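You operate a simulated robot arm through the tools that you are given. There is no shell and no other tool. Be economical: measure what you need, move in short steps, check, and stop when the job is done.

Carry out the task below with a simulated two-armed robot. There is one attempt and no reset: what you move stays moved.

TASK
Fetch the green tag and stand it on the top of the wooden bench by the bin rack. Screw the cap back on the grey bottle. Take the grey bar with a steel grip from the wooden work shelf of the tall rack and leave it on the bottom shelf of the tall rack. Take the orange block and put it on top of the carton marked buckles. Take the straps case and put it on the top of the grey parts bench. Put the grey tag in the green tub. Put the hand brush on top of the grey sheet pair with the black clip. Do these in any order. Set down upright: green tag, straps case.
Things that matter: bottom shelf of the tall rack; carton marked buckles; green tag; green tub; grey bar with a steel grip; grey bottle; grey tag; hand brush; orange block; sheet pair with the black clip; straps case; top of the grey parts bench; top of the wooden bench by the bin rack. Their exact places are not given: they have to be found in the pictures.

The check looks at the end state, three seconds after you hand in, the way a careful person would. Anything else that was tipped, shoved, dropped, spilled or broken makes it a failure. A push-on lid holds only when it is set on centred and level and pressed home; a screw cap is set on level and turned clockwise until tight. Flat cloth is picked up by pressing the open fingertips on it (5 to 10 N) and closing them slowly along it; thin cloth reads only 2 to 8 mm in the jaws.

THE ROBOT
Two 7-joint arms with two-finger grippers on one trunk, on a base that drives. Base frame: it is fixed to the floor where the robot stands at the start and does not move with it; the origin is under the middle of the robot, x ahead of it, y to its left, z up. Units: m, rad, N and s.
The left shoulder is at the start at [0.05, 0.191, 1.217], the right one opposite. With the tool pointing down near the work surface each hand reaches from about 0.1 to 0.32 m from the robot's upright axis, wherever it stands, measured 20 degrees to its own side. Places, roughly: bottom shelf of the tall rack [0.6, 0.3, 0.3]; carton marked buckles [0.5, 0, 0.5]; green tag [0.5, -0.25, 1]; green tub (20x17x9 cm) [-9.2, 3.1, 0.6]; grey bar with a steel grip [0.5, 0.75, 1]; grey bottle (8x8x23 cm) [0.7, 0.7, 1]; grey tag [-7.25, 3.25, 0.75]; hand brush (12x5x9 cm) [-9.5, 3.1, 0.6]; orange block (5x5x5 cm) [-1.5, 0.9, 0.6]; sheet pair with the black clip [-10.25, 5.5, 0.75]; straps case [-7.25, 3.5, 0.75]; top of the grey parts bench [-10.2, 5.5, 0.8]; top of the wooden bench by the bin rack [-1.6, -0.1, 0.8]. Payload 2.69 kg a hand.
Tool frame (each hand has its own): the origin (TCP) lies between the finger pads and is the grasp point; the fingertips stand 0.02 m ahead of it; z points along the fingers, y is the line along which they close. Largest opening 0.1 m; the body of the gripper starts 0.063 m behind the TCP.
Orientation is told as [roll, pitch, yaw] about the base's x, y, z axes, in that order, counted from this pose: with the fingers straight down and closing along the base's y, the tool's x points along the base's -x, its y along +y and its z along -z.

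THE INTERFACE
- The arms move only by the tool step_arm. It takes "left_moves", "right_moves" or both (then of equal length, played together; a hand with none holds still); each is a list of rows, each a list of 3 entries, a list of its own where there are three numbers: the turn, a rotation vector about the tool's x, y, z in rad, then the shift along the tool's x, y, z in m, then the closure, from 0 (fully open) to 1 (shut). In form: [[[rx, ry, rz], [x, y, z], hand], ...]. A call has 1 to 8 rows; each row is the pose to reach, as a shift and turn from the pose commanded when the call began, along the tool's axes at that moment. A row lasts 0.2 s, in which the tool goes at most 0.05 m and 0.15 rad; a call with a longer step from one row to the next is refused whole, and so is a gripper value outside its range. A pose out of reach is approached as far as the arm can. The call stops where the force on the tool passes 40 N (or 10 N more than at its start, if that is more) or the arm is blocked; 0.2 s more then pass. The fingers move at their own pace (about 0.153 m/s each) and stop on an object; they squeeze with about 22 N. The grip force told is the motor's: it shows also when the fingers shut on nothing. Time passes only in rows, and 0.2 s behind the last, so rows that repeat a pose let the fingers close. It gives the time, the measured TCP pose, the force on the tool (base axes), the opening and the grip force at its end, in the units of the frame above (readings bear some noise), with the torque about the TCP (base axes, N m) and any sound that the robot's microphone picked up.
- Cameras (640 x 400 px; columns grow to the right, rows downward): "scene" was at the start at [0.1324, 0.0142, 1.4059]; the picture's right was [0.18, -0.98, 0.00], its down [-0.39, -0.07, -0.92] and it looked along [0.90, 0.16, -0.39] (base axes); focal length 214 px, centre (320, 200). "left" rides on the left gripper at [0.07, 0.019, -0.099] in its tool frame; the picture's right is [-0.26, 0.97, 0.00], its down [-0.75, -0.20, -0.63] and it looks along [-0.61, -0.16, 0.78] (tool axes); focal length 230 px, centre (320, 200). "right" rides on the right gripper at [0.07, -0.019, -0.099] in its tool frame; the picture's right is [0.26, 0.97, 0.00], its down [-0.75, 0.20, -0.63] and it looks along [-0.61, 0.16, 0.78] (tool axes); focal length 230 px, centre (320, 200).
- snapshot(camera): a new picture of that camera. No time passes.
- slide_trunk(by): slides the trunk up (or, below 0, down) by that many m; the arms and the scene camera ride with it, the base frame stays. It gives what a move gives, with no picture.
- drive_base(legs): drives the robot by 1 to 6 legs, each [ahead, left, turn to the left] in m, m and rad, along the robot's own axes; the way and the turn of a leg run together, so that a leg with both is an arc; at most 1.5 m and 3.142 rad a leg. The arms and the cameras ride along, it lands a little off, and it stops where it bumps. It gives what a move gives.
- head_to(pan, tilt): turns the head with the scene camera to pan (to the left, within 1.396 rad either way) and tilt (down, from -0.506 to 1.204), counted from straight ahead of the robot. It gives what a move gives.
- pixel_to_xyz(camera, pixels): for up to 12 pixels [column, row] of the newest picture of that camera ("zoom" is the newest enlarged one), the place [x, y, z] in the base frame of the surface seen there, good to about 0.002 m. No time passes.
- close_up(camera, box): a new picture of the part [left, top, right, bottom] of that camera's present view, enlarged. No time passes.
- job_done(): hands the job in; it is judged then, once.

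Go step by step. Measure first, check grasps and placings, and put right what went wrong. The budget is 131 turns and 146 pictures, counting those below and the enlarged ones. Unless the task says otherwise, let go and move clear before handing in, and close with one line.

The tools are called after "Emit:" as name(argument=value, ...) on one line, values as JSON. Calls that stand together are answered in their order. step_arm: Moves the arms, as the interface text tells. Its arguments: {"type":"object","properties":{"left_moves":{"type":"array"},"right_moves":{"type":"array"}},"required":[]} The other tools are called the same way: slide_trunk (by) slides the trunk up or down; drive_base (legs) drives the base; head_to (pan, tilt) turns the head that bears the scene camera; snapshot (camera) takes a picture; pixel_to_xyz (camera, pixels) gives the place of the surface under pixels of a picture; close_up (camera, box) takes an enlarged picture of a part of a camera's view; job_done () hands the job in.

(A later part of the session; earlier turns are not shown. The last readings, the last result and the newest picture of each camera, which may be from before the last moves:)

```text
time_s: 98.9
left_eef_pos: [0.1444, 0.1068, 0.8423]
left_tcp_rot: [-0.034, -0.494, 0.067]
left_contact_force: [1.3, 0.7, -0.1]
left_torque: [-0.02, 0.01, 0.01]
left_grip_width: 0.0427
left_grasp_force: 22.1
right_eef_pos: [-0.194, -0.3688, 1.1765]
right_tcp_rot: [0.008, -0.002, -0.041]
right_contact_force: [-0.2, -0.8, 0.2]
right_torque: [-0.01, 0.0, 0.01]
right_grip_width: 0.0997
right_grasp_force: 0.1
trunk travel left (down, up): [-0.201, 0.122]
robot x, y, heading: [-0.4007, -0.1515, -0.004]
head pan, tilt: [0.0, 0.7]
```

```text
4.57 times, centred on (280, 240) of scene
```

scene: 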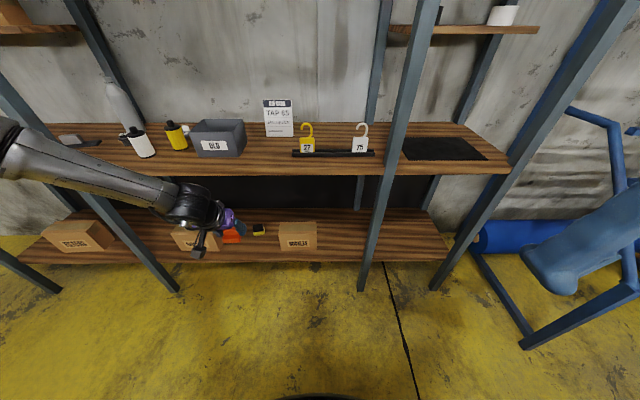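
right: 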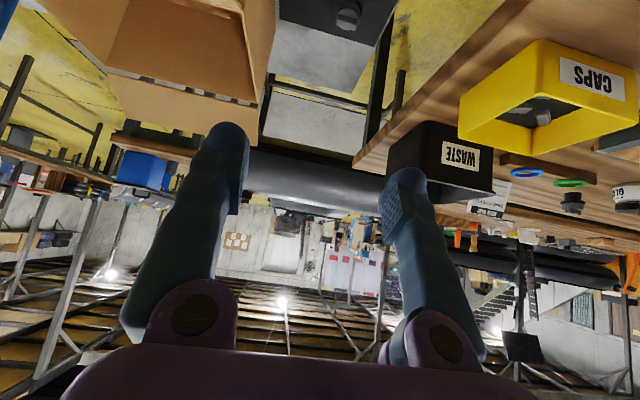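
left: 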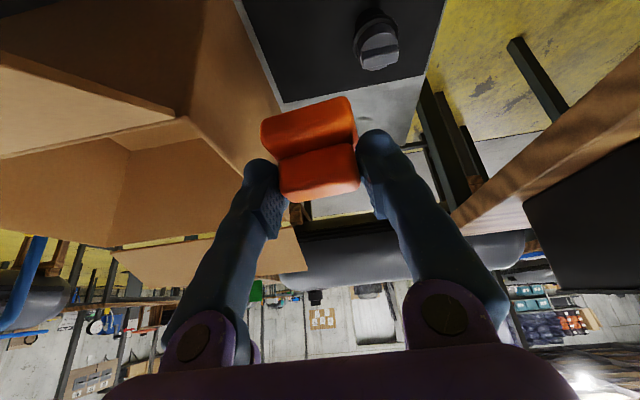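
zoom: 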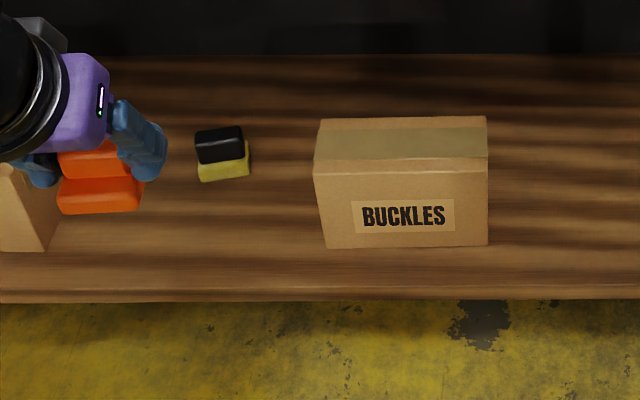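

Carton top spans x 0.467–0.56, y -0.138–0.054, z 0.45. I'll lower the trunk and set the hand low enough to pass under the shelf before driving in.

Emit:
slide_trunk(by=-0.2)

Emit:
step_arm(left_moves=[[[0, 0, 0], [0.033, -0.013, 0.014], 0.95], [[0, 0, 0], [0.066, -0.026, 0.028], 0.95], [[0, 0, 0], [0.099, -0.039, 0.043], 0.95], [[0, 0, 0], [0.1317, -0.0522, 0.0573], 0.95]])

Emit:
drive_base(legs=[[0.29, -0.07, 0.005]])

Emit:
snapshot(camera="left")

Emit:
snapshot(camera="scene")

```text
time_s: 101.0
left_eef_pos: [0.145, 0.1083, 0.6432]
left_tcp_rot: [-0.033, -0.497, 0.067]
left_contact_force: [0.2, -0.4, -0.4]
left_torque: [0.01, -0.01, 0.02]
left_grip_width: 0.0424
left_grasp_force: 22.1
right_eef_pos: [-0.1956, -0.3691, 0.9758]
right_tcp_rot: [0.009, -0.005, -0.041]
right_contact_force: [-0.4, 0.4, 0.8]
right_torque: [0.0, 0.02, -0.06]
right_grip_width: 0.1
right_grasp_force: 0.1
trunk travel left (down, up): [-0.001, 0.322]
robot x, y, heading: [-0.401, -0.1436, -0.008]
head pan, tilt: [0.0, 0.7]
```

```text
time_s: 102.0
left_eef_pos: [0.0448, 0.0958, 0.5998]
left_tcp_rot: [-0.034, -0.498, 0.066]
left_contact_force: [-0.4, -0.7, -0.4]
left_torque: [0.02, -0.02, 0.02]
left_grip_width: 0.0429
left_grasp_force: 22.1
left hand out of reach, approached as far as the arm can: row 1, 2, 3, 4
right_eef_pos: [-0.1935, -0.3703, 0.9765]
right_tcp_rot: [0.008, -0.002, -0.04]
right_contact_force: [0.3, 0.0, 0.8]
right_torque: [-0.01, -0.03, -0.02]
right_grip_width: 0.0998
right_grasp_force: 0.0
trunk travel left (down, up): [-0.001, 0.322]
robot x, y, heading: [-0.402, -0.1481, -0.008]
head pan, tilt: [0.0, 0.7]
```

```text
time_s: 104.1
left_eef_pos: [0.3326, 0.0298, 0.6]
left_tcp_rot: [-0.034, -0.497, 0.075]
left_contact_force: [0.0, -0.1, -0.8]
left_torque: [0.0, -0.01, -0.01]
left_grip_width: 0.0427
left_grasp_force: 21.6
right_eef_pos: [0.0966, -0.438, 0.9763]
right_tcp_rot: [0.008, -0.004, -0.033]
right_contact_force: [-0.6, -0.5, 0.9]
right_torque: [0.0, -0.03, 0.03]
right_grip_width: 0.1002
right_grasp_force: 0.1
trunk travel left (down, up): [-0.001, 0.322]
robot x, y, heading: [-0.1099, -0.2189, 0.0]
head pan, tilt: [0.0, 0.7]
```

```text
89 pictures are left
```

left: 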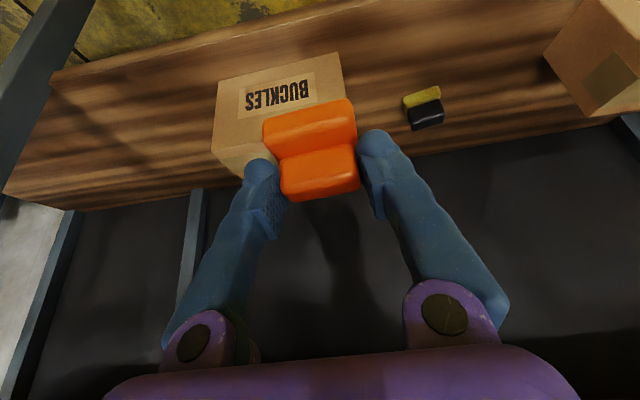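

```text
88 pictures are left
```

scene: 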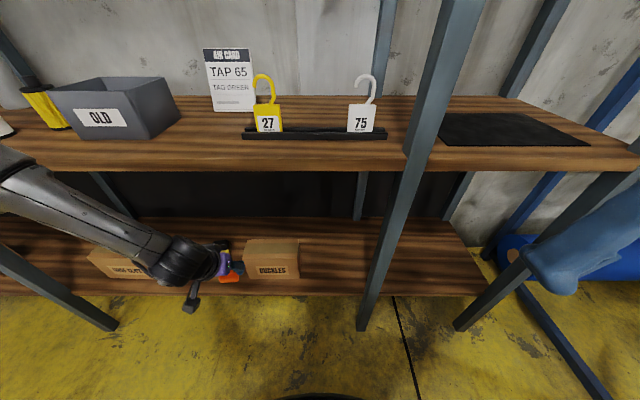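

The hand stalls near z=0.60 at this pitch. Testing whether more forward pitch lets it go lower.

Emit:
step_arm(left_moves=[[[0, -0.06, 0], [0.01, 0, 0.018], 0.95], [[0, -0.12, 0], [0.02, 0, 0.036], 0.95], [[0, -0.18, 0], [0.03, 0, 0.054], 0.95], [[0, -0.24, 0], [0.04, 0, 0.072], 0.95], [[0, -0.3, 0], [0.05, 0, 0.09], 0.95]])

Emit:
snapshot(camera="scene")

```text
time_s: 105.3
left_eef_pos: [0.3511, 0.0501, 0.6225]
left_tcp_rot: [-0.029, -0.716, 0.082]
left_contact_force: [-0.2, -1.1, -0.5]
left_torque: [0.01, 0.02, -0.02]
left_grip_width: 0.0429
left_grasp_force: 21.8
left hand out of reach, approached as far as the arm can: row 1, 2, 3, 4, 5
right_eef_pos: [0.0967, -0.4377, 0.9786]
right_tcp_rot: [0.01, -0.003, -0.033]
right_contact_force: [0.5, -0.6, 0.3]
right_torque: [0.0, 0.03, -0.02]
right_grip_width: 0.0998
right_grasp_force: 0.1
trunk travel left (down, up): [-0.001, 0.322]
robot x, y, heading: [-0.111, -0.2158, 0.001]
head pan, tilt: [0.0, 0.7]
```

```text
87 pictures are left
```

scene: 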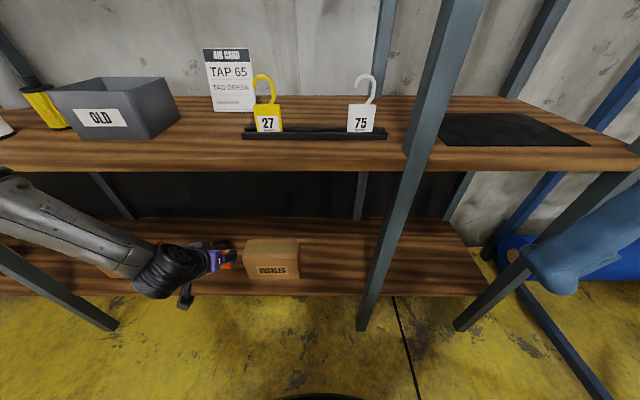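

More pitch alone doesn't help; perhaps the limit is from being folded too close. Testing a farther-forward, lower, more inward pose.

Emit:
step_arm(left_moves=[[[0, 0, 0], [-0.015, -0.013, 0.03], 0.95], [[0, 0, 0], [-0.03, -0.026, 0.06], 0.95], [[0, 0, 0], [-0.035, -0.039, 0.1], 0.95], [[0, 0, 0], [-0.038, -0.05, 0.139], 0.95]])

Emit:
snapshot(camera="scene")

```text
time_s: 106.3
left_eef_pos: [0.4341, 0.0582, 0.6258]
left_tcp_rot: [-0.03, -0.716, 0.085]
left_contact_force: [-0.8, 0.0, -0.7]
left_torque: [0.02, 0.01, 0.0]
left_grip_width: 0.0427
left_grasp_force: 21.9
left hand out of reach, approached as far as the arm can: row 1, 2, 3, 4
right_eef_pos: [0.0957, -0.4368, 0.9768]
right_tcp_rot: [0.009, -0.002, -0.033]
right_contact_force: [0.7, -0.1, -0.2]
right_torque: [0.02, -0.04, -0.01]
right_grip_width: 0.0999
right_grasp_force: 0.0
trunk travel left (down, up): [-0.001, 0.322]
robot x, y, heading: [-0.1131, -0.2167, 0.004]
head pan, tilt: [0.0, 0.7]
```

```text
86 pictures are left
```

scene: 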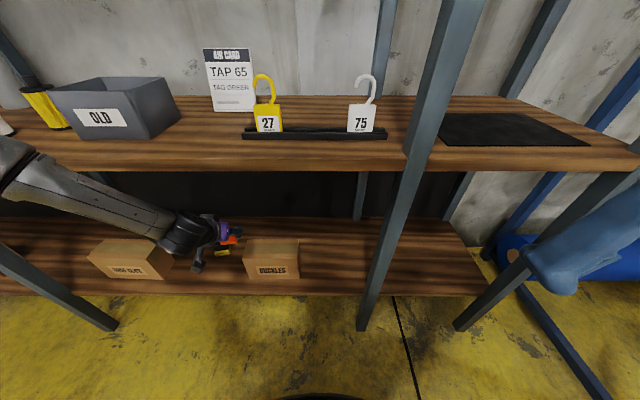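

It moves forward but not inward or down. Testing outward and down.

Emit:
step_arm(left_moves=[[[0, 0, 0], [0.005, 0.04, 0.006], 0.95], [[0, 0, 0], [0.015, 0.075, 0.02], 0.95], [[0, 0, 0], [0.03, 0.1, 0.04], 0.95], [[0, 0, 0], [0.045, 0.12, 0.055], 0.95]])

```text
time_s: 107.3
left_eef_pos: [0.4279, 0.1766, 0.604]
left_tcp_rot: [-0.028, -0.714, 0.084]
left_contact_force: [-0.1, 0.5, -0.3]
left_torque: [0.02, -0.01, -0.03]
left_grip_width: 0.0428
left_grasp_force: 21.6
left hand out of reach, approached as far as the arm can: row 2, 3, 4
right_eef_pos: [0.0951, -0.4368, 0.9767]
right_tcp_rot: [0.009, -0.005, -0.033]
right_contact_force: [-0.4, 0.3, -0.3]
right_torque: [-0.04, 0.0, -0.01]
right_grip_width: 0.1002
right_grasp_force: 0.1
trunk travel left (down, up): [-0.001, 0.322]
robot x, y, heading: [-0.1109, -0.2175, -0.001]
head pan, tilt: [0.0, 0.7]
```

The z limit stays near 0.60. Testing with the hand yawed inward, along the forearm.

Emit:
step_arm(left_moves=[[[0.08, 0, 0.095], [0, 0, 0], 0.95], [[0.16, 0, 0.19], [0, 0, 0], 0.95], [[0.245, 0, 0.285], [0, 0, 0], 0.95], [[0.327, 0, 0.378], [0, 0, 0], 0.95], [[0.327, 0, 0.378], [0.0131, 0, 0.015], 0.95], [[0.327, 0, 0.378], [0.0262, 0, 0.03], 0.95], [[0.327, 0, 0.378], [0.0393, 0, 0.045], 0.95], [[0.327, 0, 0.378], [0.0524, 0, 0.0605], 0.95]])

```text
time_s: 109.1
left_eef_pos: [0.4011, 0.1919, 0.5934]
left_tcp_rot: [-0.022, -0.727, -0.419]
left_contact_force: [0.5, -0.8, -0.3]
left_torque: [-0.01, 0.01, 0.0]
left_grip_width: 0.0429
left_grasp_force: 22.5
left hand out of reach, approached as far as the arm can: row 1, 2, 3, 4, 5, 6, 7, 8
right_eef_pos: [0.0966, -0.4381, 0.9768]
right_tcp_rot: [0.009, -0.003, -0.034]
right_contact_force: [0.1, -0.4, -0.3]
right_torque: [0.0, -0.02, -0.02]
right_grip_width: 0.1001
right_grasp_force: 0.1
trunk travel left (down, up): [-0.001, 0.322]
robot x, y, heading: [-0.1153, -0.2193, 0.001]
head pan, tilt: [0.0, 0.7]
```

The left arm seems to have a wrist-height floor in this posture. I'll back out and test how low the right arm can go in open space.

Emit:
drive_base(legs=[[-0.35, 0, 0]])

Emit:
step_arm(right_moves=[[[0, -0.1, 0], [-0.035, 0, 0.02], 0], [[0, -0.2, 0], [-0.07, 0, 0.04], 0], [[0, -0.3, 0], [-0.105, 0, 0.06], 0], [[0, -0.4, 0], [-0.14, 0, 0.08], 0], [[0, -0.5, 0], [-0.175, 0, 0.1], 0], [[0, -0.6, 0], [-0.21, 0, 0.12], 0], [[0, -0.67, 0], [-0.245, 0, 0.14], 0], [[0, -0.74, 0], [-0.28, 0, 0.16], 0]])

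Emit:
step_arm(right_moves=[[[0, 0, 0], [0.027, 0, 0.03], 0], [[0, 0, 0], [0.054, 0, 0.06], 0], [[0, 0, 0], [0.081, 0, 0.09], 0], [[0, 0, 0], [0.108, 0, 0.12], 0], [[0, 0, 0], [0.135, 0, 0.15], 0], [[0, 0, 0], [0.162, 0, 0.18], 0], [[0, 0, 0], [0.189, 0, 0.21], 0], [[0, 0, 0], [0.216, 0, 0.24], 0]])

Emit:
snapshot(camera="scene")

```text
time_s: 111.3
left_eef_pos: [0.0554, 0.1957, 0.5935]
left_tcp_rot: [-0.022, -0.726, -0.413]
left_contact_force: [0.2, 0.0, -0.1]
left_torque: [0.0, 0.02, 0.0]
left_grip_width: 0.0426
left_grasp_force: 22.2
right_eef_pos: [-0.2444, -0.4379, 0.9773]
right_tcp_rot: [0.008, -0.004, -0.025]
right_contact_force: [0.0, 0.0, 0.4]
right_torque: [-0.01, 0.01, 0.02]
right_grip_width: 0.0997
right_grasp_force: 0.0
trunk travel left (down, up): [-0.001, 0.322]
robot x, y, heading: [-0.4531, -0.2244, 0.01]
head pan, tilt: [0.0, 0.7]
```

```text
time_s: 113.1
left_eef_pos: [0.0567, 0.1945, 0.5941]
left_tcp_rot: [-0.023, -0.726, -0.411]
left_contact_force: [-0.3, -0.6, 0.1]
left_torque: [-0.01, 0.0, 0.02]
left_grip_width: 0.0427
left_grasp_force: 21.9
right_eef_pos: [0.0368, -0.4432, 0.8163]
right_tcp_rot: [0.012, -0.743, -0.033]
right_contact_force: [1.0, 0.3, -0.7]
right_torque: [0.02, 0.0, 0.0]
right_grip_width: 0.0999
right_grasp_force: 0.2
trunk travel left (down, up): [-0.001, 0.322]
robot x, y, heading: [-0.4539, -0.2177, 0.008]
head pan, tilt: [0.0, 0.7]
```

```text
time_s: 114.9
left_eef_pos: [0.0563, 0.1932, 0.5953]
left_tcp_rot: [-0.021, -0.727, -0.414]
left_contact_force: [-1.2, 0.2, -0.3]
left_torque: [0.02, 0.02, 0.03]
left_grip_width: 0.0428
left_grasp_force: 22.1
right_eef_pos: [0.0439, -0.4272, 0.5316]
right_tcp_rot: [-0.024, -0.727, -0.017]
right_contact_force: [-0.4, 0.3, -0.2]
right_torque: [0.0, -0.02, -0.03]
right_grip_width: 0.1001
right_grasp_force: 0.0
right hand out of reach, approached as far as the arm can: row 6, 7, 8
trunk travel left (down, up): [-0.001, 0.322]
robot x, y, heading: [-0.454, -0.2225, 0.01]
head pan, tilt: [0.0, 0.7]
```

```text
85 pictures are left
```

scene: 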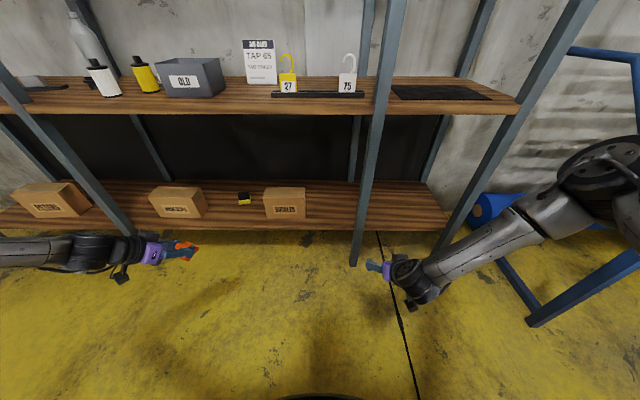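

The right arm, with its elbow high, reaches z≈0.53, while the left elbow has dropped low. I'll take the left hand up and in, mirroring the right's path, to reset its elbow.

Emit:
step_arm(left_moves=[[[-0.035, 0, -0.039], [-0.022, -0.025, -0.031], 0.95], [[-0.07, 0, -0.078], [-0.044, -0.05, -0.061], 0.95], [[-0.105, 0, -0.118], [-0.066, -0.075, -0.092], 0.95], [[-0.14, 0, -0.157], [-0.088, -0.1, -0.123], 0.95], [[-0.175, 0, -0.196], [-0.109, -0.125, -0.153], 0.95], [[-0.21, 0, -0.235], [-0.131, -0.15, -0.184], 0.95], [[-0.245, 0, -0.275], [-0.153, -0.175, -0.215], 0.95], [[-0.279, 0, -0.314], [-0.175, -0.2, -0.2456], 0.95]])

Emit:
step_arm(left_moves=[[[0, 0.1, 0], [0.008, -0.004, -0.023], 0.95], [[0, 0.21, 0], [0.016, -0.008, -0.046], 0.95], [[0, 0.32, 0], [0.024, -0.012, -0.07], 0.95], [[0, 0.42, 0], [0.032, -0.016, -0.093], 0.95], [[0, 0.53, 0], [0.04, -0.02, -0.116], 0.95], [[0, 0.63, 0], [0.048, -0.025, -0.14], 0.95], [[0, 0.727, 0], [0.0555, -0.03, -0.163], 0.95]])

Emit:
snapshot(camera="scene")

```text
time_s: 116.7
left_eef_pos: [-0.0565, 0.0325, 0.9019]
left_tcp_rot: [-0.019, -0.717, 0.008]
left_contact_force: [-0.3, 0.3, -0.6]
left_torque: [-0.01, 0.0, 0.02]
left_grip_width: 0.0429
left_grasp_force: 21.9
right_eef_pos: [0.0432, -0.4289, 0.5315]
right_tcp_rot: [-0.028, -0.725, -0.015]
right_contact_force: [-0.4, 1.1, -0.8]
right_torque: [0.01, 0.01, -0.01]
right_grip_width: 0.0999
right_grasp_force: 0.1
trunk travel left (down, up): [-0.001, 0.322]
robot x, y, heading: [-0.4528, -0.2186, 0.01]
head pan, tilt: [0.0, 0.7]
```

```text
time_s: 118.3
left_eef_pos: [-0.2039, 0.0033, 0.9831]
left_tcp_rot: [-0.015, 0.01, -0.007]
left_contact_force: [0.0, -0.4, -0.5]
left_torque: [0.0, 0.0, -0.01]
left_grip_width: 0.0428
left_grasp_force: 22.1
right_eef_pos: [0.0436, -0.4275, 0.5317]
right_tcp_rot: [-0.027, -0.724, -0.015]
right_contact_force: [-0.1, -0.8, -0.1]
right_torque: [-0.02, -0.01, 0.01]
right_grip_width: 0.1002
right_grasp_force: 0.0
trunk travel left (down, up): [-0.001, 0.322]
robot x, y, heading: [-0.4499, -0.2185, 0.005]
head pan, tilt: [0.0, 0.7]
```

```text
84 pictures are left
```

scene: 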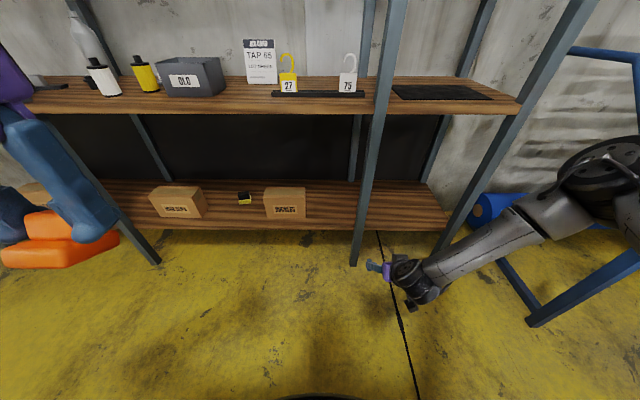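

Now repeating the right arm's path with the left: forward with pitch -0.5, then straight down.

Emit:
step_arm(left_moves=[[[0, -0.07, 0], [-0.032, 0, 0.02], 0.95], [[0, -0.14, 0], [-0.064, 0, 0.04], 0.95], [[0, -0.21, 0], [-0.096, 0, 0.06], 0.95], [[0, -0.28, 0], [-0.128, 0, 0.08], 0.95], [[0, -0.35, 0], [-0.16, 0, 0.1], 0.95], [[0, -0.42, 0], [-0.192, 0, 0.12], 0.95], [[0, -0.47, 0], [-0.224, 0, 0.14], 0.95], [[0, -0.51, 0], [-0.25, 0, 0.16], 0.95]])

Emit:
step_arm(left_moves=[[[0, 0, 0], [0.0176, 0, 0.033], 0.95], [[0, 0, 0], [0.0352, 0, 0.066], 0.95], [[0, 0, 0], [0.0528, 0, 0.099], 0.95], [[0, 0, 0], [0.0704, 0, 0.132], 0.95], [[0, 0, 0], [0.088, 0, 0.165], 0.95], [[0, 0, 0], [0.1056, 0, 0.198], 0.95], [[0, 0, 0], [0.123, 0, 0.231], 0.95], [[0, 0, 0], [0.141, 0, 0.264], 0.95]])

Emit:
snapshot(camera="scene")

```text
time_s: 120.1
left_eef_pos: [0.0458, -0.0001, 0.8229]
left_tcp_rot: [-0.018, -0.503, 0.003]
left_contact_force: [-0.9, -0.6, -0.4]
left_torque: [-0.02, 0.02, 0.02]
left_grip_width: 0.0426
left_grasp_force: 22.2
right_eef_pos: [0.0434, -0.4278, 0.5319]
right_tcp_rot: [-0.025, -0.725, -0.016]
right_contact_force: [0.4, -0.3, 1.3]
right_torque: [0.04, 0.0, 0.0]
right_grip_width: 0.1001
right_grasp_force: 0.0
trunk travel left (down, up): [-0.001, 0.322]
robot x, y, heading: [-0.4509, -0.2198, 0.006]
head pan, tilt: [0.0, 0.7]
```

```text
time_s: 121.9
left_eef_pos: [0.0288, 0.0398, 0.5981]
left_tcp_rot: [-0.018, -0.5, 0.002]
left_contact_force: [-0.4, -0.2, -0.3]
left_torque: [0.03, 0.02, -0.01]
left_grip_width: 0.0428
left_grasp_force: 21.8
left hand out of reach, approached as far as the arm can: row 5, 6, 7, 8
right_eef_pos: [0.0447, -0.4276, 0.5313]
right_tcp_rot: [-0.026, -0.725, -0.015]
right_contact_force: [-0.7, 0.5, 0.0]
right_torque: [-0.01, -0.02, 0.01]
right_grip_width: 0.1002
right_grasp_force: 0.1
trunk travel left (down, up): [-0.001, 0.322]
robot x, y, heading: [-0.4527, -0.2201, -0.002]
head pan, tilt: [0.0, 0.7]
```

```text
83 pictures are left
```

scene: 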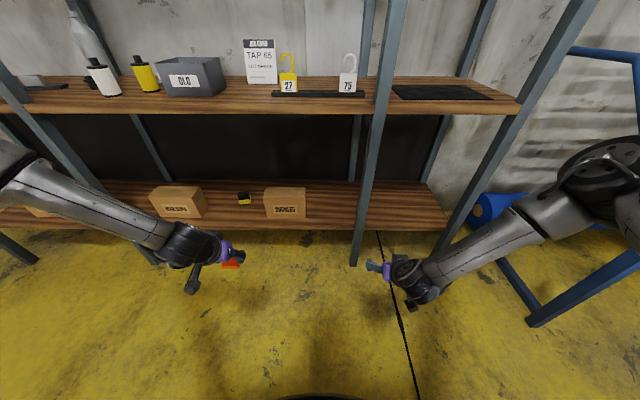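

Still limited at pitch -0.5. The right arm got lower at -0.73, so trying that pitch with the left in this posture.

Emit:
step_arm(left_moves=[[[0, -0.08, 0], [-0.01, 0, -0.01], 0.95], [[0, -0.16, 0], [-0.02, 0, -0.01], 0.95], [[0, -0.24, 0], [-0.02, -0.03, 0.0], 0.95], [[0, -0.32, 0], [-0.01, -0.04, 0.03], 0.95], [[0, -0.35, 0], [0.01, -0.04, 0.06], 0.95], [[0, -0.35, 0], [0.025, -0.04, 0.09], 0.95], [[0, -0.35, 0], [0.04, -0.04, 0.12], 0.95]])

```text
time_s: 123.5
left_eef_pos: [0.0572, 0.0163, 0.6585]
left_tcp_rot: [-0.019, -0.846, 0.011]
left_contact_force: [0.4, -1.2, -1.0]
left_torque: [0.0, 0.01, -0.01]
left_grip_width: 0.0425
left_grasp_force: 22.2
left hand out of reach, approached as far as the arm can: row 3, 4, 5, 6, 7
right_eef_pos: [0.043, -0.4275, 0.5303]
right_tcp_rot: [-0.027, -0.725, -0.016]
right_contact_force: [0.1, 0.6, -0.4]
right_torque: [0.0, 0.05, 0.01]
right_grip_width: 0.1003
right_grasp_force: 0.1
trunk travel left (down, up): [-0.001, 0.322]
robot x, y, heading: [-0.4539, -0.2178, 0.009]
head pan, tilt: [0.0, 0.7]
```

The pitch isn't the cause. I'll test lowering with the arm stretched far forward, where the elbow is nearly straight.

Emit:
step_arm(left_moves=[[[0, 0, 0], [-0.028, 0, 0.031], 0.95], [[0, 0, 0], [-0.056, 0, 0.062], 0.95], [[0, 0, 0], [-0.084, 0, 0.093], 0.95], [[0, 0, 0], [-0.112, 0, 0.125], 0.95], [[0, 0, 0], [-0.14, 0, 0.156], 0.95], [[0, 0, 0], [-0.162, 0, 0.18], 0.95]])

Emit:
step_arm(left_moves=[[[0, 0.05, 0], [0.025, 0, 0.022], 0.95], [[0, 0.1, 0], [0.05, 0, 0.044], 0.95], [[0, 0.15, 0], [0.075, 0, 0.066], 0.95], [[0, 0.2, 0], [0.1, 0, 0.089], 0.95], [[0, 0.25, 0], [0.125, 0, 0.111], 0.95], [[0, 0.3, 0], [0.15, 0, 0.133], 0.95]])

Emit:
snapshot(camera="scene")

```text
time_s: 124.9
left_eef_pos: [0.226, 0.0641, 0.7189]
left_tcp_rot: [-0.023, -0.854, 0.011]
left_contact_force: [-0.5, 0.9, -1.2]
left_torque: [-0.01, 0.02, 0.0]
left_grip_width: 0.0431
left_grasp_force: 22.2
left hand out of reach, approached as far as the arm can: row 1, 2, 3, 4, 5, 6
right_eef_pos: [0.0436, -0.428, 0.5314]
right_tcp_rot: [-0.025, -0.724, -0.015]
right_contact_force: [-0.2, -0.6, 0.2]
right_torque: [-0.02, -0.02, 0.0]
right_grip_width: 0.0998
right_grasp_force: 0.1
trunk travel left (down, up): [-0.001, 0.322]
robot x, y, heading: [-0.4539, -0.2204, 0.009]
head pan, tilt: [0.0, 0.7]
```

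```text
time_s: 126.3
left_eef_pos: [0.1467, 0.1, 0.6252]
left_tcp_rot: [-0.018, -0.552, 0.004]
left_contact_force: [1.0, 0.4, 0.4]
left_torque: [0.01, 0.0, -0.02]
left_grip_width: 0.0429
left_grasp_force: 22.1
left hand out of reach, approached as far as the arm can: row 1, 2, 3, 4, 5, 6
right_eef_pos: [0.0422, -0.4281, 0.5317]
right_tcp_rot: [-0.027, -0.725, -0.016]
right_contact_force: [-0.1, -0.8, 0.7]
right_torque: [-0.02, 0.0, -0.01]
right_grip_width: 0.0999
right_grasp_force: 0.0
trunk travel left (down, up): [-0.001, 0.322]
robot x, y, heading: [-0.4518, -0.2186, 0.008]
head pan, tilt: [0.0, 0.7]
```

```text
82 pictures are left
```

scene: 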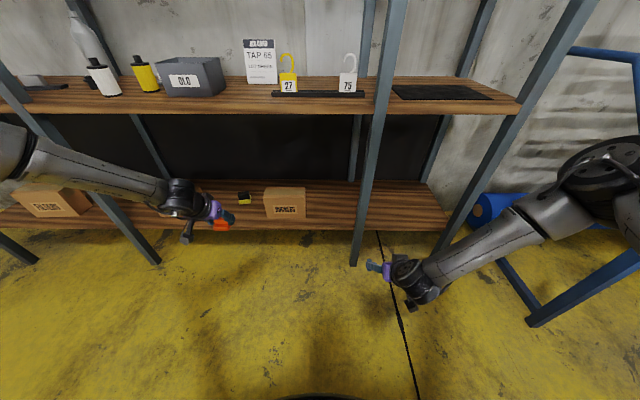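

Reach is posture-bound to the front. Since working to the side lets the shoulder sit nearer the shelf, I'll test the left arm reaching sideways (yaw +1.2) and low.

Emit:
step_arm(left_moves=[[[-0.078, 0, -0.127], [0.0286, 0.02, -0.032], 0.95], [[-0.157, 0, -0.255], [0.057, 0.04, -0.0645], 0.95], [[-0.235, 0, -0.383], [0.086, 0.06, -0.097], 0.95], [[-0.314, 0, -0.511], [0.1145, 0.08, -0.129], 0.95], [[-0.392, 0, -0.639], [0.143, 0.1, -0.161], 0.95], [[-0.471, 0, -0.767], [0.172, 0.12, -0.1935], 0.95], [[-0.55, 0, -0.895], [0.2, 0.14, -0.226], 0.95], [[-0.628, 0, -1.022], [0.229, 0.16, -0.258], 0.95]])

Emit:
step_arm(left_moves=[[[0, 0, 0], [0.0236, 0, 0.0383], 0.95], [[0, 0, 0], [0.0472, 0, 0.0766], 0.95], [[0, 0, 0], [0.0708, 0, 0.115], 0.95], [[0, 0, 0], [0.0944, 0, 0.153], 0.95], [[0, 0, 0], [0.118, 0, 0.1915], 0.95], [[0, 0, 0], [0.1416, 0, 0.23], 0.95], [[0, 0, 0], [0.165, 0, 0.268], 0.95], [[0, 0, 0], [0.189, 0, 0.306], 0.95]])

```text
time_s: 128.1
left_eef_pos: [-0.173, 0.2687, 0.7181]
left_tcp_rot: [-0.007, -0.538, 1.199]
left_contact_force: [0.1, -0.8, -0.3]
left_torque: [0.01, 0.02, -0.04]
left_grip_width: 0.0426
left_grasp_force: 21.3
left hand out of reach, approached as far as the arm can: row 8
right_eef_pos: [0.0421, -0.4286, 0.5307]
right_tcp_rot: [-0.026, -0.725, -0.016]
right_contact_force: [0.1, 0.2, -0.5]
right_torque: [0.0, -0.03, -0.03]
right_grip_width: 0.0999
right_grasp_force: 0.0
trunk travel left (down, up): [-0.001, 0.322]
robot x, y, heading: [-0.4517, -0.2186, 0.006]
head pan, tilt: [0.0, 0.7]
```

```text
time_s: 129.9
left_eef_pos: [-0.1689, 0.2668, 0.3594]
left_tcp_rot: [-0.016, -0.538, 1.202]
left_contact_force: [-0.4, -0.3, -0.3]
left_torque: [0.0, 0.0, 0.06]
left_grip_width: 0.0431
left_grasp_force: 22.4
right_eef_pos: [0.0434, -0.4284, 0.5323]
right_tcp_rot: [-0.025, -0.725, -0.013]
right_contact_force: [-0.2, -0.3, 0.3]
right_torque: [-0.01, 0.0, -0.02]
right_grip_width: 0.1001
right_grasp_force: 0.0
trunk travel left (down, up): [-0.001, 0.322]
robot x, y, heading: [-0.4564, -0.2221, 0.011]
head pan, tilt: [0.0, 0.7]
```

Sideways reach works well, down to z=0.36. I'll raise the hand to about 0.55, turn the robot so its left side faces the rack, and drive to just short of the carton.

Emit:
step_arm(left_moves=[[[0, 0.04, 0], [-0.02, 0, -0.033], 0.95], [[0, 0.04, 0], [-0.04, 0, -0.066], 0.95], [[0, 0.04, 0], [-0.06, 0, -0.099], 0.95], [[0, 0.04, 0], [-0.08, 0, -0.132], 0.95], [[0, 0.04, 0], [-0.1, 0, -0.165], 0.95]])

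Emit:
drive_base(legs=[[0, 0, -1.2], [-0.16, 0.34, 0]])

Emit:
head_to(pan=1.0, tilt=0.6)

Emit:
snapshot(camera="scene")

Emit:
snapshot(camera="left")

```text
time_s: 131.1
left_eef_pos: [-0.1679, 0.2649, 0.552]
left_tcp_rot: [-0.007, -0.496, 1.195]
left_contact_force: [-0.1, 0.3, -0.2]
left_torque: [0.01, -0.01, -0.01]
left_grip_width: 0.0426
left_grasp_force: 21.6
right_eef_pos: [0.0434, -0.4283, 0.531]
right_tcp_rot: [-0.025, -0.725, -0.018]
right_contact_force: [-1.5, 0.2, 0.2]
right_torque: [0.05, -0.02, 0.01]
right_grip_width: 0.1
right_grasp_force: 0.2
trunk travel left (down, up): [-0.001, 0.322]
robot x, y, heading: [-0.4554, -0.2193, 0.004]
head pan, tilt: [0.0, 0.7]
```

```text
time_s: 137.0
left_eef_pos: [0.3217, -0.0795, 0.5546]
left_tcp_rot: [-0.005, -0.504, -0.002]
left_contact_force: [-1.1, -0.8, -0.7]
left_torque: [-0.02, 0.0, -0.01]
left_grip_width: 0.0428
left_grasp_force: 22.2
right_eef_pos: [-0.2483, -0.5301, 0.5298]
right_tcp_rot: [-0.018, -0.725, -1.22]
right_contact_force: [0.0, 0.3, -0.2]
right_torque: [0.03, 0.0, -0.02]
right_grip_width: 0.1
right_grasp_force: 0.1
trunk travel left (down, up): [-0.001, 0.322]
robot x, y, heading: [-0.2341, 0.0078, -1.186]
head pan, tilt: [0.0, 0.7]
stopped in leg 2: the robot was blocked; the commanded pose is now the measured one
```

```text
time_s: 138.3
left_eef_pos: [0.3205, -0.079, 0.5557]
left_tcp_rot: [-0.006, -0.503, -0.003]
left_contact_force: [1.1, -0.3, -1.9]
left_torque: [0.0, -0.02, 0.02]
left_grip_width: 0.0427
left_grasp_force: 22.0
right_eef_pos: [-0.2478, -0.5301, 0.5297]
right_tcp_rot: [-0.017, -0.726, -1.221]
right_contact_force: [-0.3, 0.5, -0.2]
right_torque: [0.01, 0.03, -0.01]
right_grip_width: 0.1
right_grasp_force: 0.0
trunk travel left (down, up): [-0.001, 0.322]
robot x, y, heading: [-0.2341, 0.0062, -1.188]
head pan, tilt: [1.0, 0.6]
```

```text
81 pictures are left
```

scene: 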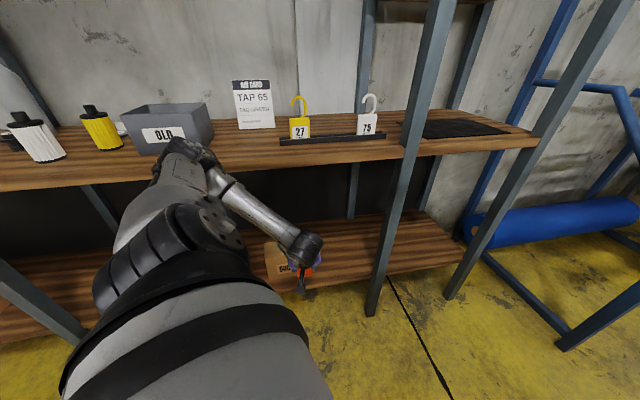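

```text
80 pictures are left
```

left: 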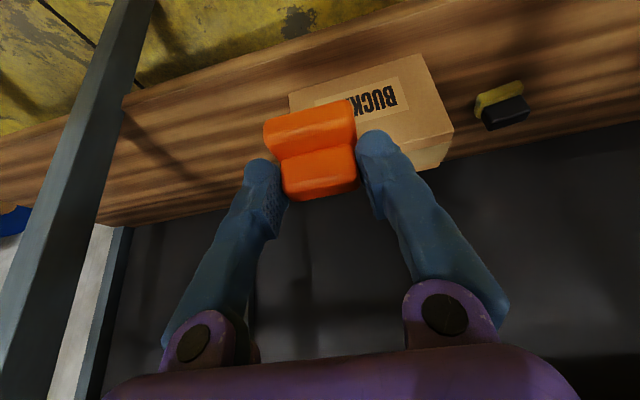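

The base was blocked, likely the left elbow against the work shelf's edge. I'll back off 3 cm and instead extend the arm, which lowers the elbow.

Emit:
drive_base(legs=[[-0.015, -0.035, 0]])

Emit:
step_arm(left_moves=[[[0, 0, 0], [-0.037, 0.01, 0.02], 0.95], [[0, 0, 0], [-0.074, 0.02, 0.04], 0.95], [[0, 0, 0], [-0.111, 0.03, 0.06], 0.95], [[0, 0, 0], [-0.148, 0.04, 0.08], 0.95], [[0, 0, 0], [-0.187, 0.05, 0.103], 0.95]])

Emit:
snapshot(camera="scene")

Emit:
snapshot(camera="left")

```text
time_s: 139.3
left_eef_pos: [0.2844, -0.079, 0.5526]
left_tcp_rot: [-0.006, -0.497, -0.005]
left_contact_force: [-0.4, -0.3, -1.1]
left_torque: [-0.02, 0.02, 0.01]
left_grip_width: 0.0425
left_grasp_force: 22.6
right_eef_pos: [-0.2845, -0.5287, 0.5318]
right_tcp_rot: [-0.025, -0.724, -1.214]
right_contact_force: [0.1, -0.5, -0.9]
right_torque: [-0.01, -0.04, 0.0]
right_grip_width: 0.0997
right_grasp_force: 0.1
trunk travel left (down, up): [-0.001, 0.322]
robot x, y, heading: [-0.2702, 0.0136, -1.19]
head pan, tilt: [1.0, 0.6]
```

```text
time_s: 140.5
left_eef_pos: [0.4865, -0.0325, 0.5524]
left_tcp_rot: [-0.007, -0.493, -0.012]
left_contact_force: [0.5, -0.9, -0.8]
left_torque: [0.01, 0.01, -0.02]
left_grip_width: 0.0428
left_grasp_force: 22.0
right_eef_pos: [-0.288, -0.5302, 0.53]
right_tcp_rot: [-0.018, -0.725, -1.221]
right_contact_force: [-0.2, 0.7, 0.8]
right_torque: [0.03, 0.0, -0.03]
right_grip_width: 0.0999
right_grasp_force: 0.1
trunk travel left (down, up): [-0.001, 0.322]
robot x, y, heading: [-0.2714, 0.0086, -1.192]
head pan, tilt: [1.0, 0.6]
```

```text
79 pictures are left
```

scene: 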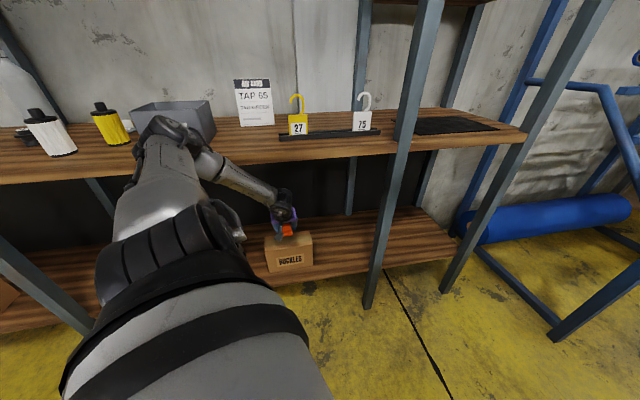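

```text
78 pictures are left
```

left: 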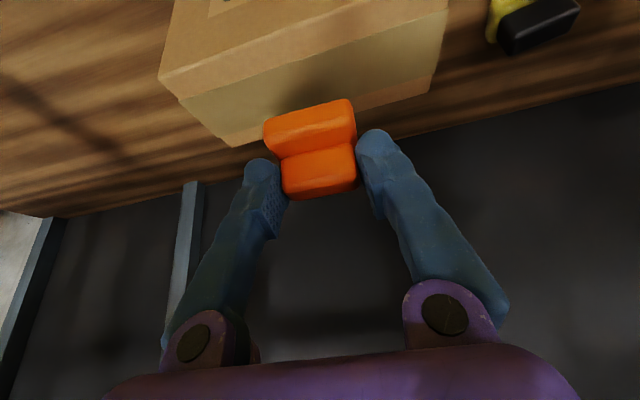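

The arm reaches over the carton. Lowering the block toward the carton top at (0.505,-0.03), z≈0.45.

Emit:
step_arm(left_moves=[[[0, 0, 0], [-0.012, 0, 0.012], 0.95], [[0, 0, 0], [-0.003, 0, 0.03], 0.95], [[0, 0, 0], [0.006, 0, 0.047], 0.95], [[0, 0, 0], [0.009, 0, 0.053], 0.95]])

Emit:
close_up(camera="scene", box=[240, 170, 340, 290])

Emit:
snapshot(camera="left")

Emit:
pixel_to_xyz(camera="left", pixels=[[267, 130], [310, 112], [350, 102], [310, 100], [305, 130]])

```text
time_s: 141.5
left_eef_pos: [0.5178, -0.0309, 0.4982]
left_tcp_rot: [-0.007, -0.495, -0.001]
left_contact_force: [-0.9, -1.3, -0.5]
left_torque: [0.02, -0.06, 0.01]
left_grip_width: 0.0427
left_grasp_force: 21.7
right_eef_pos: [-0.2839, -0.5278, 0.5309]
right_tcp_rot: [-0.026, -0.724, -1.215]
right_contact_force: [0.6, 0.5, -0.2]
right_torque: [-0.01, -0.02, 0.01]
right_grip_width: 0.1
right_grasp_force: 0.1
trunk travel left (down, up): [-0.001, 0.322]
robot x, y, heading: [-0.2703, 0.0114, -1.194]
head pan, tilt: [1.0, 0.6]
```

```text
3.33 times, centred on (290, 230) of scene
```

zoom: 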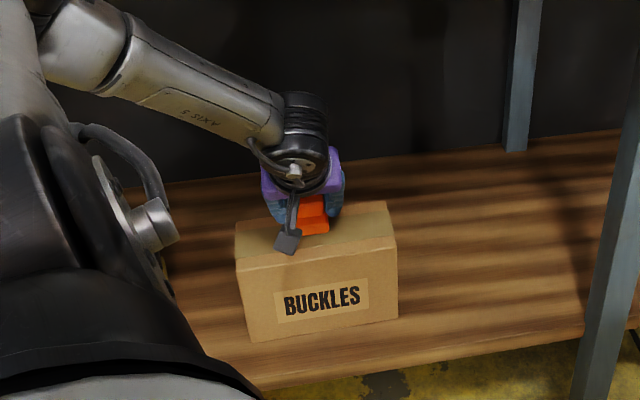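

```text
76 pictures are left
```

left: 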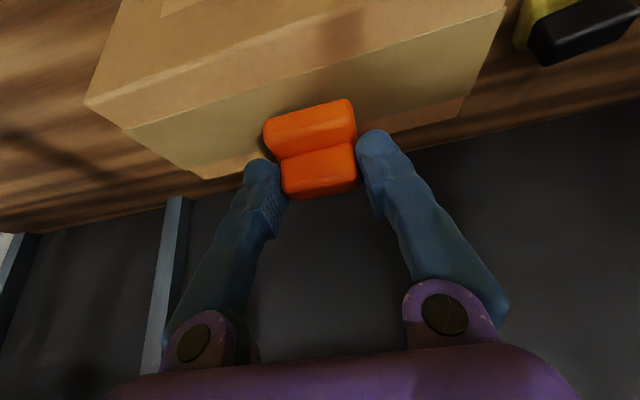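

```text
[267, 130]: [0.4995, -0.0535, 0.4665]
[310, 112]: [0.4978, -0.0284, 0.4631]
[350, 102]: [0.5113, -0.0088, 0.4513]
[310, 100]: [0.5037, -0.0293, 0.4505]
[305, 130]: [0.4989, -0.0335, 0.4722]
```

The block is centred over the top with about 6–8 mm to go. Lowering gently, then releasing and backing out.

Emit:
step_arm(left_moves=[[[0, 0, 0], [0.0024, 0, 0.0035], 0.95], [[0, 0, 0], [0.004, 0, 0.0065], 0.95], [[0, 0, 0], [0.005, 0, 0.008], 0.95]])

Emit:
snapshot(camera="left")

Emit:
pixel_to_xyz(camera="left", pixels=[[310, 112], [310, 100], [305, 130]])

```text
time_s: 142.3
left_eef_pos: [0.5151, -0.0307, 0.4922]
left_tcp_rot: [-0.011, -0.501, -0.002]
left_contact_force: [-3.1, 1.2, 7.4]
left_torque: [-0.15, -0.03, -0.03]
left_grip_width: 0.0428
left_grasp_force: 22.0
right_eef_pos: [-0.2848, -0.5281, 0.5317]
right_tcp_rot: [-0.025, -0.724, -1.214]
right_contact_force: [-0.1, -0.7, -0.3]
right_torque: [-0.01, 0.0, -0.02]
right_grip_width: 0.1002
right_grasp_force: 0.0
trunk travel left (down, up): [-0.001, 0.322]
robot x, y, heading: [-0.2688, 0.0114, -1.187]
head pan, tilt: [1.0, 0.6]
```

```text
75 pictures are left
```

left: 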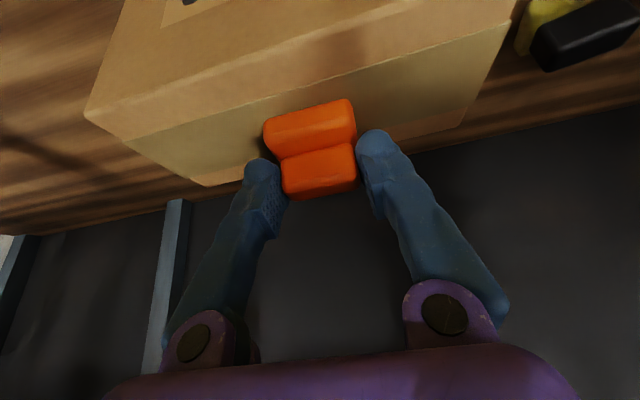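

```text
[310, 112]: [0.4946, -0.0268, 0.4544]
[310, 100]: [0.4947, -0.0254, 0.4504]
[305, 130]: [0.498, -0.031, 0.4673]
```

Contact. Releasing and withdrawing along the fingers, then back out from under the shelf.

Emit:
step_arm(left_moves=[[[0, 0, 0], [0, 0, 0], 0.6], [[0, 0, 0], [0, 0, 0], 0.3], [[0, 0, 0], [0, 0, 0], 0.2], [[0, 0, 0], [0, 0, -0.04], 0.2], [[0, 0, 0], [0, 0, -0.075], 0.2], [[0, 0, 0], [0.038, 0, -0.095], 0.2], [[0, 0, 0], [0.076, 0, -0.116], 0.2], [[0, 0, 0], [0.114, 0, -0.137], 0.2]])

Emit:
step_arm(left_moves=[[[0, 0, 0], [0.04, 0, -0.022], 0.0], [[0, 0, 0], [0.08, 0, -0.044], 0.0]])

Emit:
close_up(camera="scene", box=[200, 170, 360, 290])

```text
time_s: 144.1
left_eef_pos: [0.3513, -0.0307, 0.5555]
left_tcp_rot: [-0.01, -0.497, -0.002]
left_contact_force: [-0.6, 0.5, 0.4]
left_torque: [-0.05, 0.0, 0.01]
left_grip_width: 0.0798
left_grasp_force: 0.1
right_eef_pos: [-0.2833, -0.5285, 0.5316]
right_tcp_rot: [-0.026, -0.724, -1.214]
right_contact_force: [-0.9, 0.0, -0.2]
right_torque: [0.0, 0.0, 0.04]
right_grip_width: 0.1001
right_grasp_force: 0.1
trunk travel left (down, up): [-0.001, 0.322]
robot x, y, heading: [-0.2728, 0.0092, -1.188]
head pan, tilt: [1.0, 0.6]
```

```text
time_s: 144.7
left_eef_pos: [0.2621, -0.0307, 0.5558]
left_tcp_rot: [-0.006, -0.498, -0.001]
left_contact_force: [-0.5, -0.4, 0.2]
left_torque: [-0.01, 0.01, -0.04]
left_grip_width: 0.0998
left_grasp_force: 0.1
right_eef_pos: [-0.2846, -0.5293, 0.531]
right_tcp_rot: [-0.026, -0.724, -1.215]
right_contact_force: [-0.2, 0.4, 0.8]
right_torque: [0.02, -0.01, 0.0]
right_grip_width: 0.1002
right_grasp_force: 0.0
trunk travel left (down, up): [-0.001, 0.322]
robot x, y, heading: [-0.2734, 0.0108, -1.191]
head pan, tilt: [1.0, 0.6]
```

```text
3.33 times, centred on (280, 230) of scene
```

zoom: 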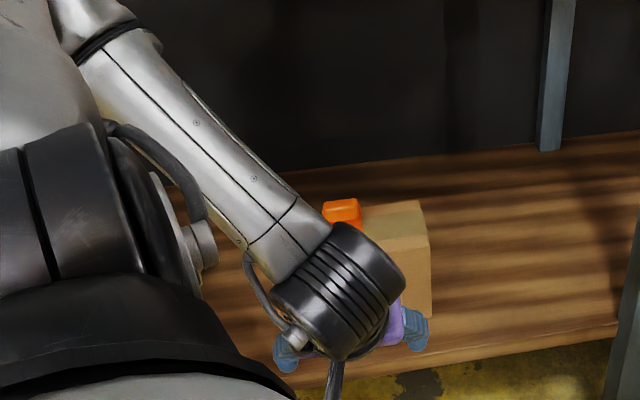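

The block rests on the buckles carton. Next is the bar: I'll back off, raise the trunk and move left along the rack to (y≈0.88).

Emit:
drive_base(legs=[[-0.86, 0.2, 0]])

Emit:
slide_trunk(by=0.27)

Emit:
head_to(pan=1.2, tilt=0.5)

Emit:
snapshot(camera="scene")

Emit:
snapshot(camera="left")

```text
time_s: 149.3
left_eef_pos: [0.1411, 0.8102, 0.5557]
left_tcp_rot: [-0.006, -0.495, -0.022]
left_contact_force: [-0.3, 0.3, -0.4]
left_torque: [0.0, 0.03, 0.01]
left_grip_width: 0.0999
left_grasp_force: 0.1
right_eef_pos: [-0.4152, 0.322, 0.5319]
right_tcp_rot: [-0.026, -0.723, -1.232]
right_contact_force: [-0.2, 0.1, -0.6]
right_torque: [-0.01, 0.0, 0.01]
right_grip_width: 0.1002
right_grasp_force: 0.0
trunk travel left (down, up): [-0.001, 0.322]
robot x, y, heading: [-0.3945, 0.8618, -1.203]
head pan, tilt: [1.0, 0.6]
```

```text
time_s: 152.0
left_eef_pos: [0.1412, 0.8104, 0.8252]
left_tcp_rot: [-0.005, -0.497, -0.021]
left_contact_force: [0.3, 0.5, -0.3]
left_torque: [-0.01, 0.0, 0.04]
left_grip_width: 0.1002
left_grasp_force: 0.0
right_eef_pos: [-0.4146, 0.3236, 0.8009]
right_tcp_rot: [-0.025, -0.724, -1.232]
right_contact_force: [0.4, -0.2, -0.2]
right_torque: [-0.04, 0.0, -0.01]
right_grip_width: 0.1001
right_grasp_force: 0.0
trunk travel left (down, up): [-0.271, 0.052]
robot x, y, heading: [-0.3902, 0.8587, -1.208]
head pan, tilt: [1.0, 0.6]
```

```text
time_s: 152.7
left_eef_pos: [0.1409, 0.8103, 0.8262]
left_tcp_rot: [-0.007, -0.496, -0.02]
left_contact_force: [0.4, 0.0, -0.3]
left_torque: [-0.01, -0.02, 0.0]
left_grip_width: 0.0999
left_grasp_force: 0.0
right_eef_pos: [-0.4158, 0.3224, 0.8019]
right_tcp_rot: [-0.027, -0.724, -1.233]
right_contact_force: [-0.3, -0.4, 0.1]
right_torque: [-0.02, -0.01, -0.04]
right_grip_width: 0.1
right_grasp_force: 0.0
trunk travel left (down, up): [-0.271, 0.052]
robot x, y, heading: [-0.3912, 0.8613, -1.206]
head pan, tilt: [1.201, 0.499]
```

```text
73 pictures are left
```

scene: 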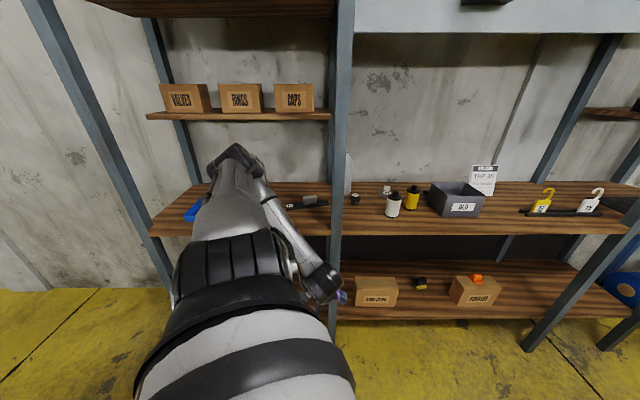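

```text
72 pictures are left
```

left: 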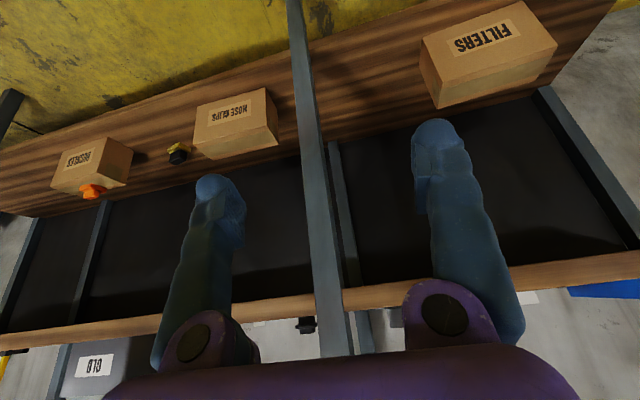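

Zooming on the bar at (305,203) and measuring.

Emit:
close_up(camera="scene", box=[270, 170, 430, 230])

Emit:
pixel_to_xyz(camera="zoom", pixels=[[125, 195], [155, 190], [122, 210], [158, 205], [140, 200], [75, 222], [215, 195], [240, 190], [335, 190], [335, 220], [340, 200], [320, 140]])

Emit:
pixel_to_xyz(camera="scene", pixels=[[337, 150], [335, 270], [275, 110], [315, 110], [400, 283], [357, 305], [420, 283], [453, 305], [360, 290], [440, 290]])

```text
4.00 times, centred on (350, 200) of scene
```

zoom: 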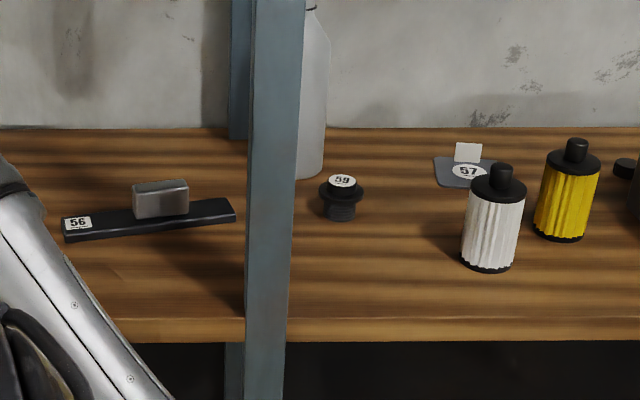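

```text
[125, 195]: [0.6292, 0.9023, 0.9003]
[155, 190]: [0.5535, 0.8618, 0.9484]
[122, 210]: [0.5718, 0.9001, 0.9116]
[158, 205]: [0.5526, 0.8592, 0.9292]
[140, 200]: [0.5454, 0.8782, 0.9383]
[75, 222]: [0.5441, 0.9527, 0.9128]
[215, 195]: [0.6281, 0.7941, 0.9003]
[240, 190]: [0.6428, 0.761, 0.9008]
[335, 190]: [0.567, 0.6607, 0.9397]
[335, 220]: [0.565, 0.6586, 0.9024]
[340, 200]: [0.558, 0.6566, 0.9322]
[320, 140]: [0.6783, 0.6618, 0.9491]
```

```text
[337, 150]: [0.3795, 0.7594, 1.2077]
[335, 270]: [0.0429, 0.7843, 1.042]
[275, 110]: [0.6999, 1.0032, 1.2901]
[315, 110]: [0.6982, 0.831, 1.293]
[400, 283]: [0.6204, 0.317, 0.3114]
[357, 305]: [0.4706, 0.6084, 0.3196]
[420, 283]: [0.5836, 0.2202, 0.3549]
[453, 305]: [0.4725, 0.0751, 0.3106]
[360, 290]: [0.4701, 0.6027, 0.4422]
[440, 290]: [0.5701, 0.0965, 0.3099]
```

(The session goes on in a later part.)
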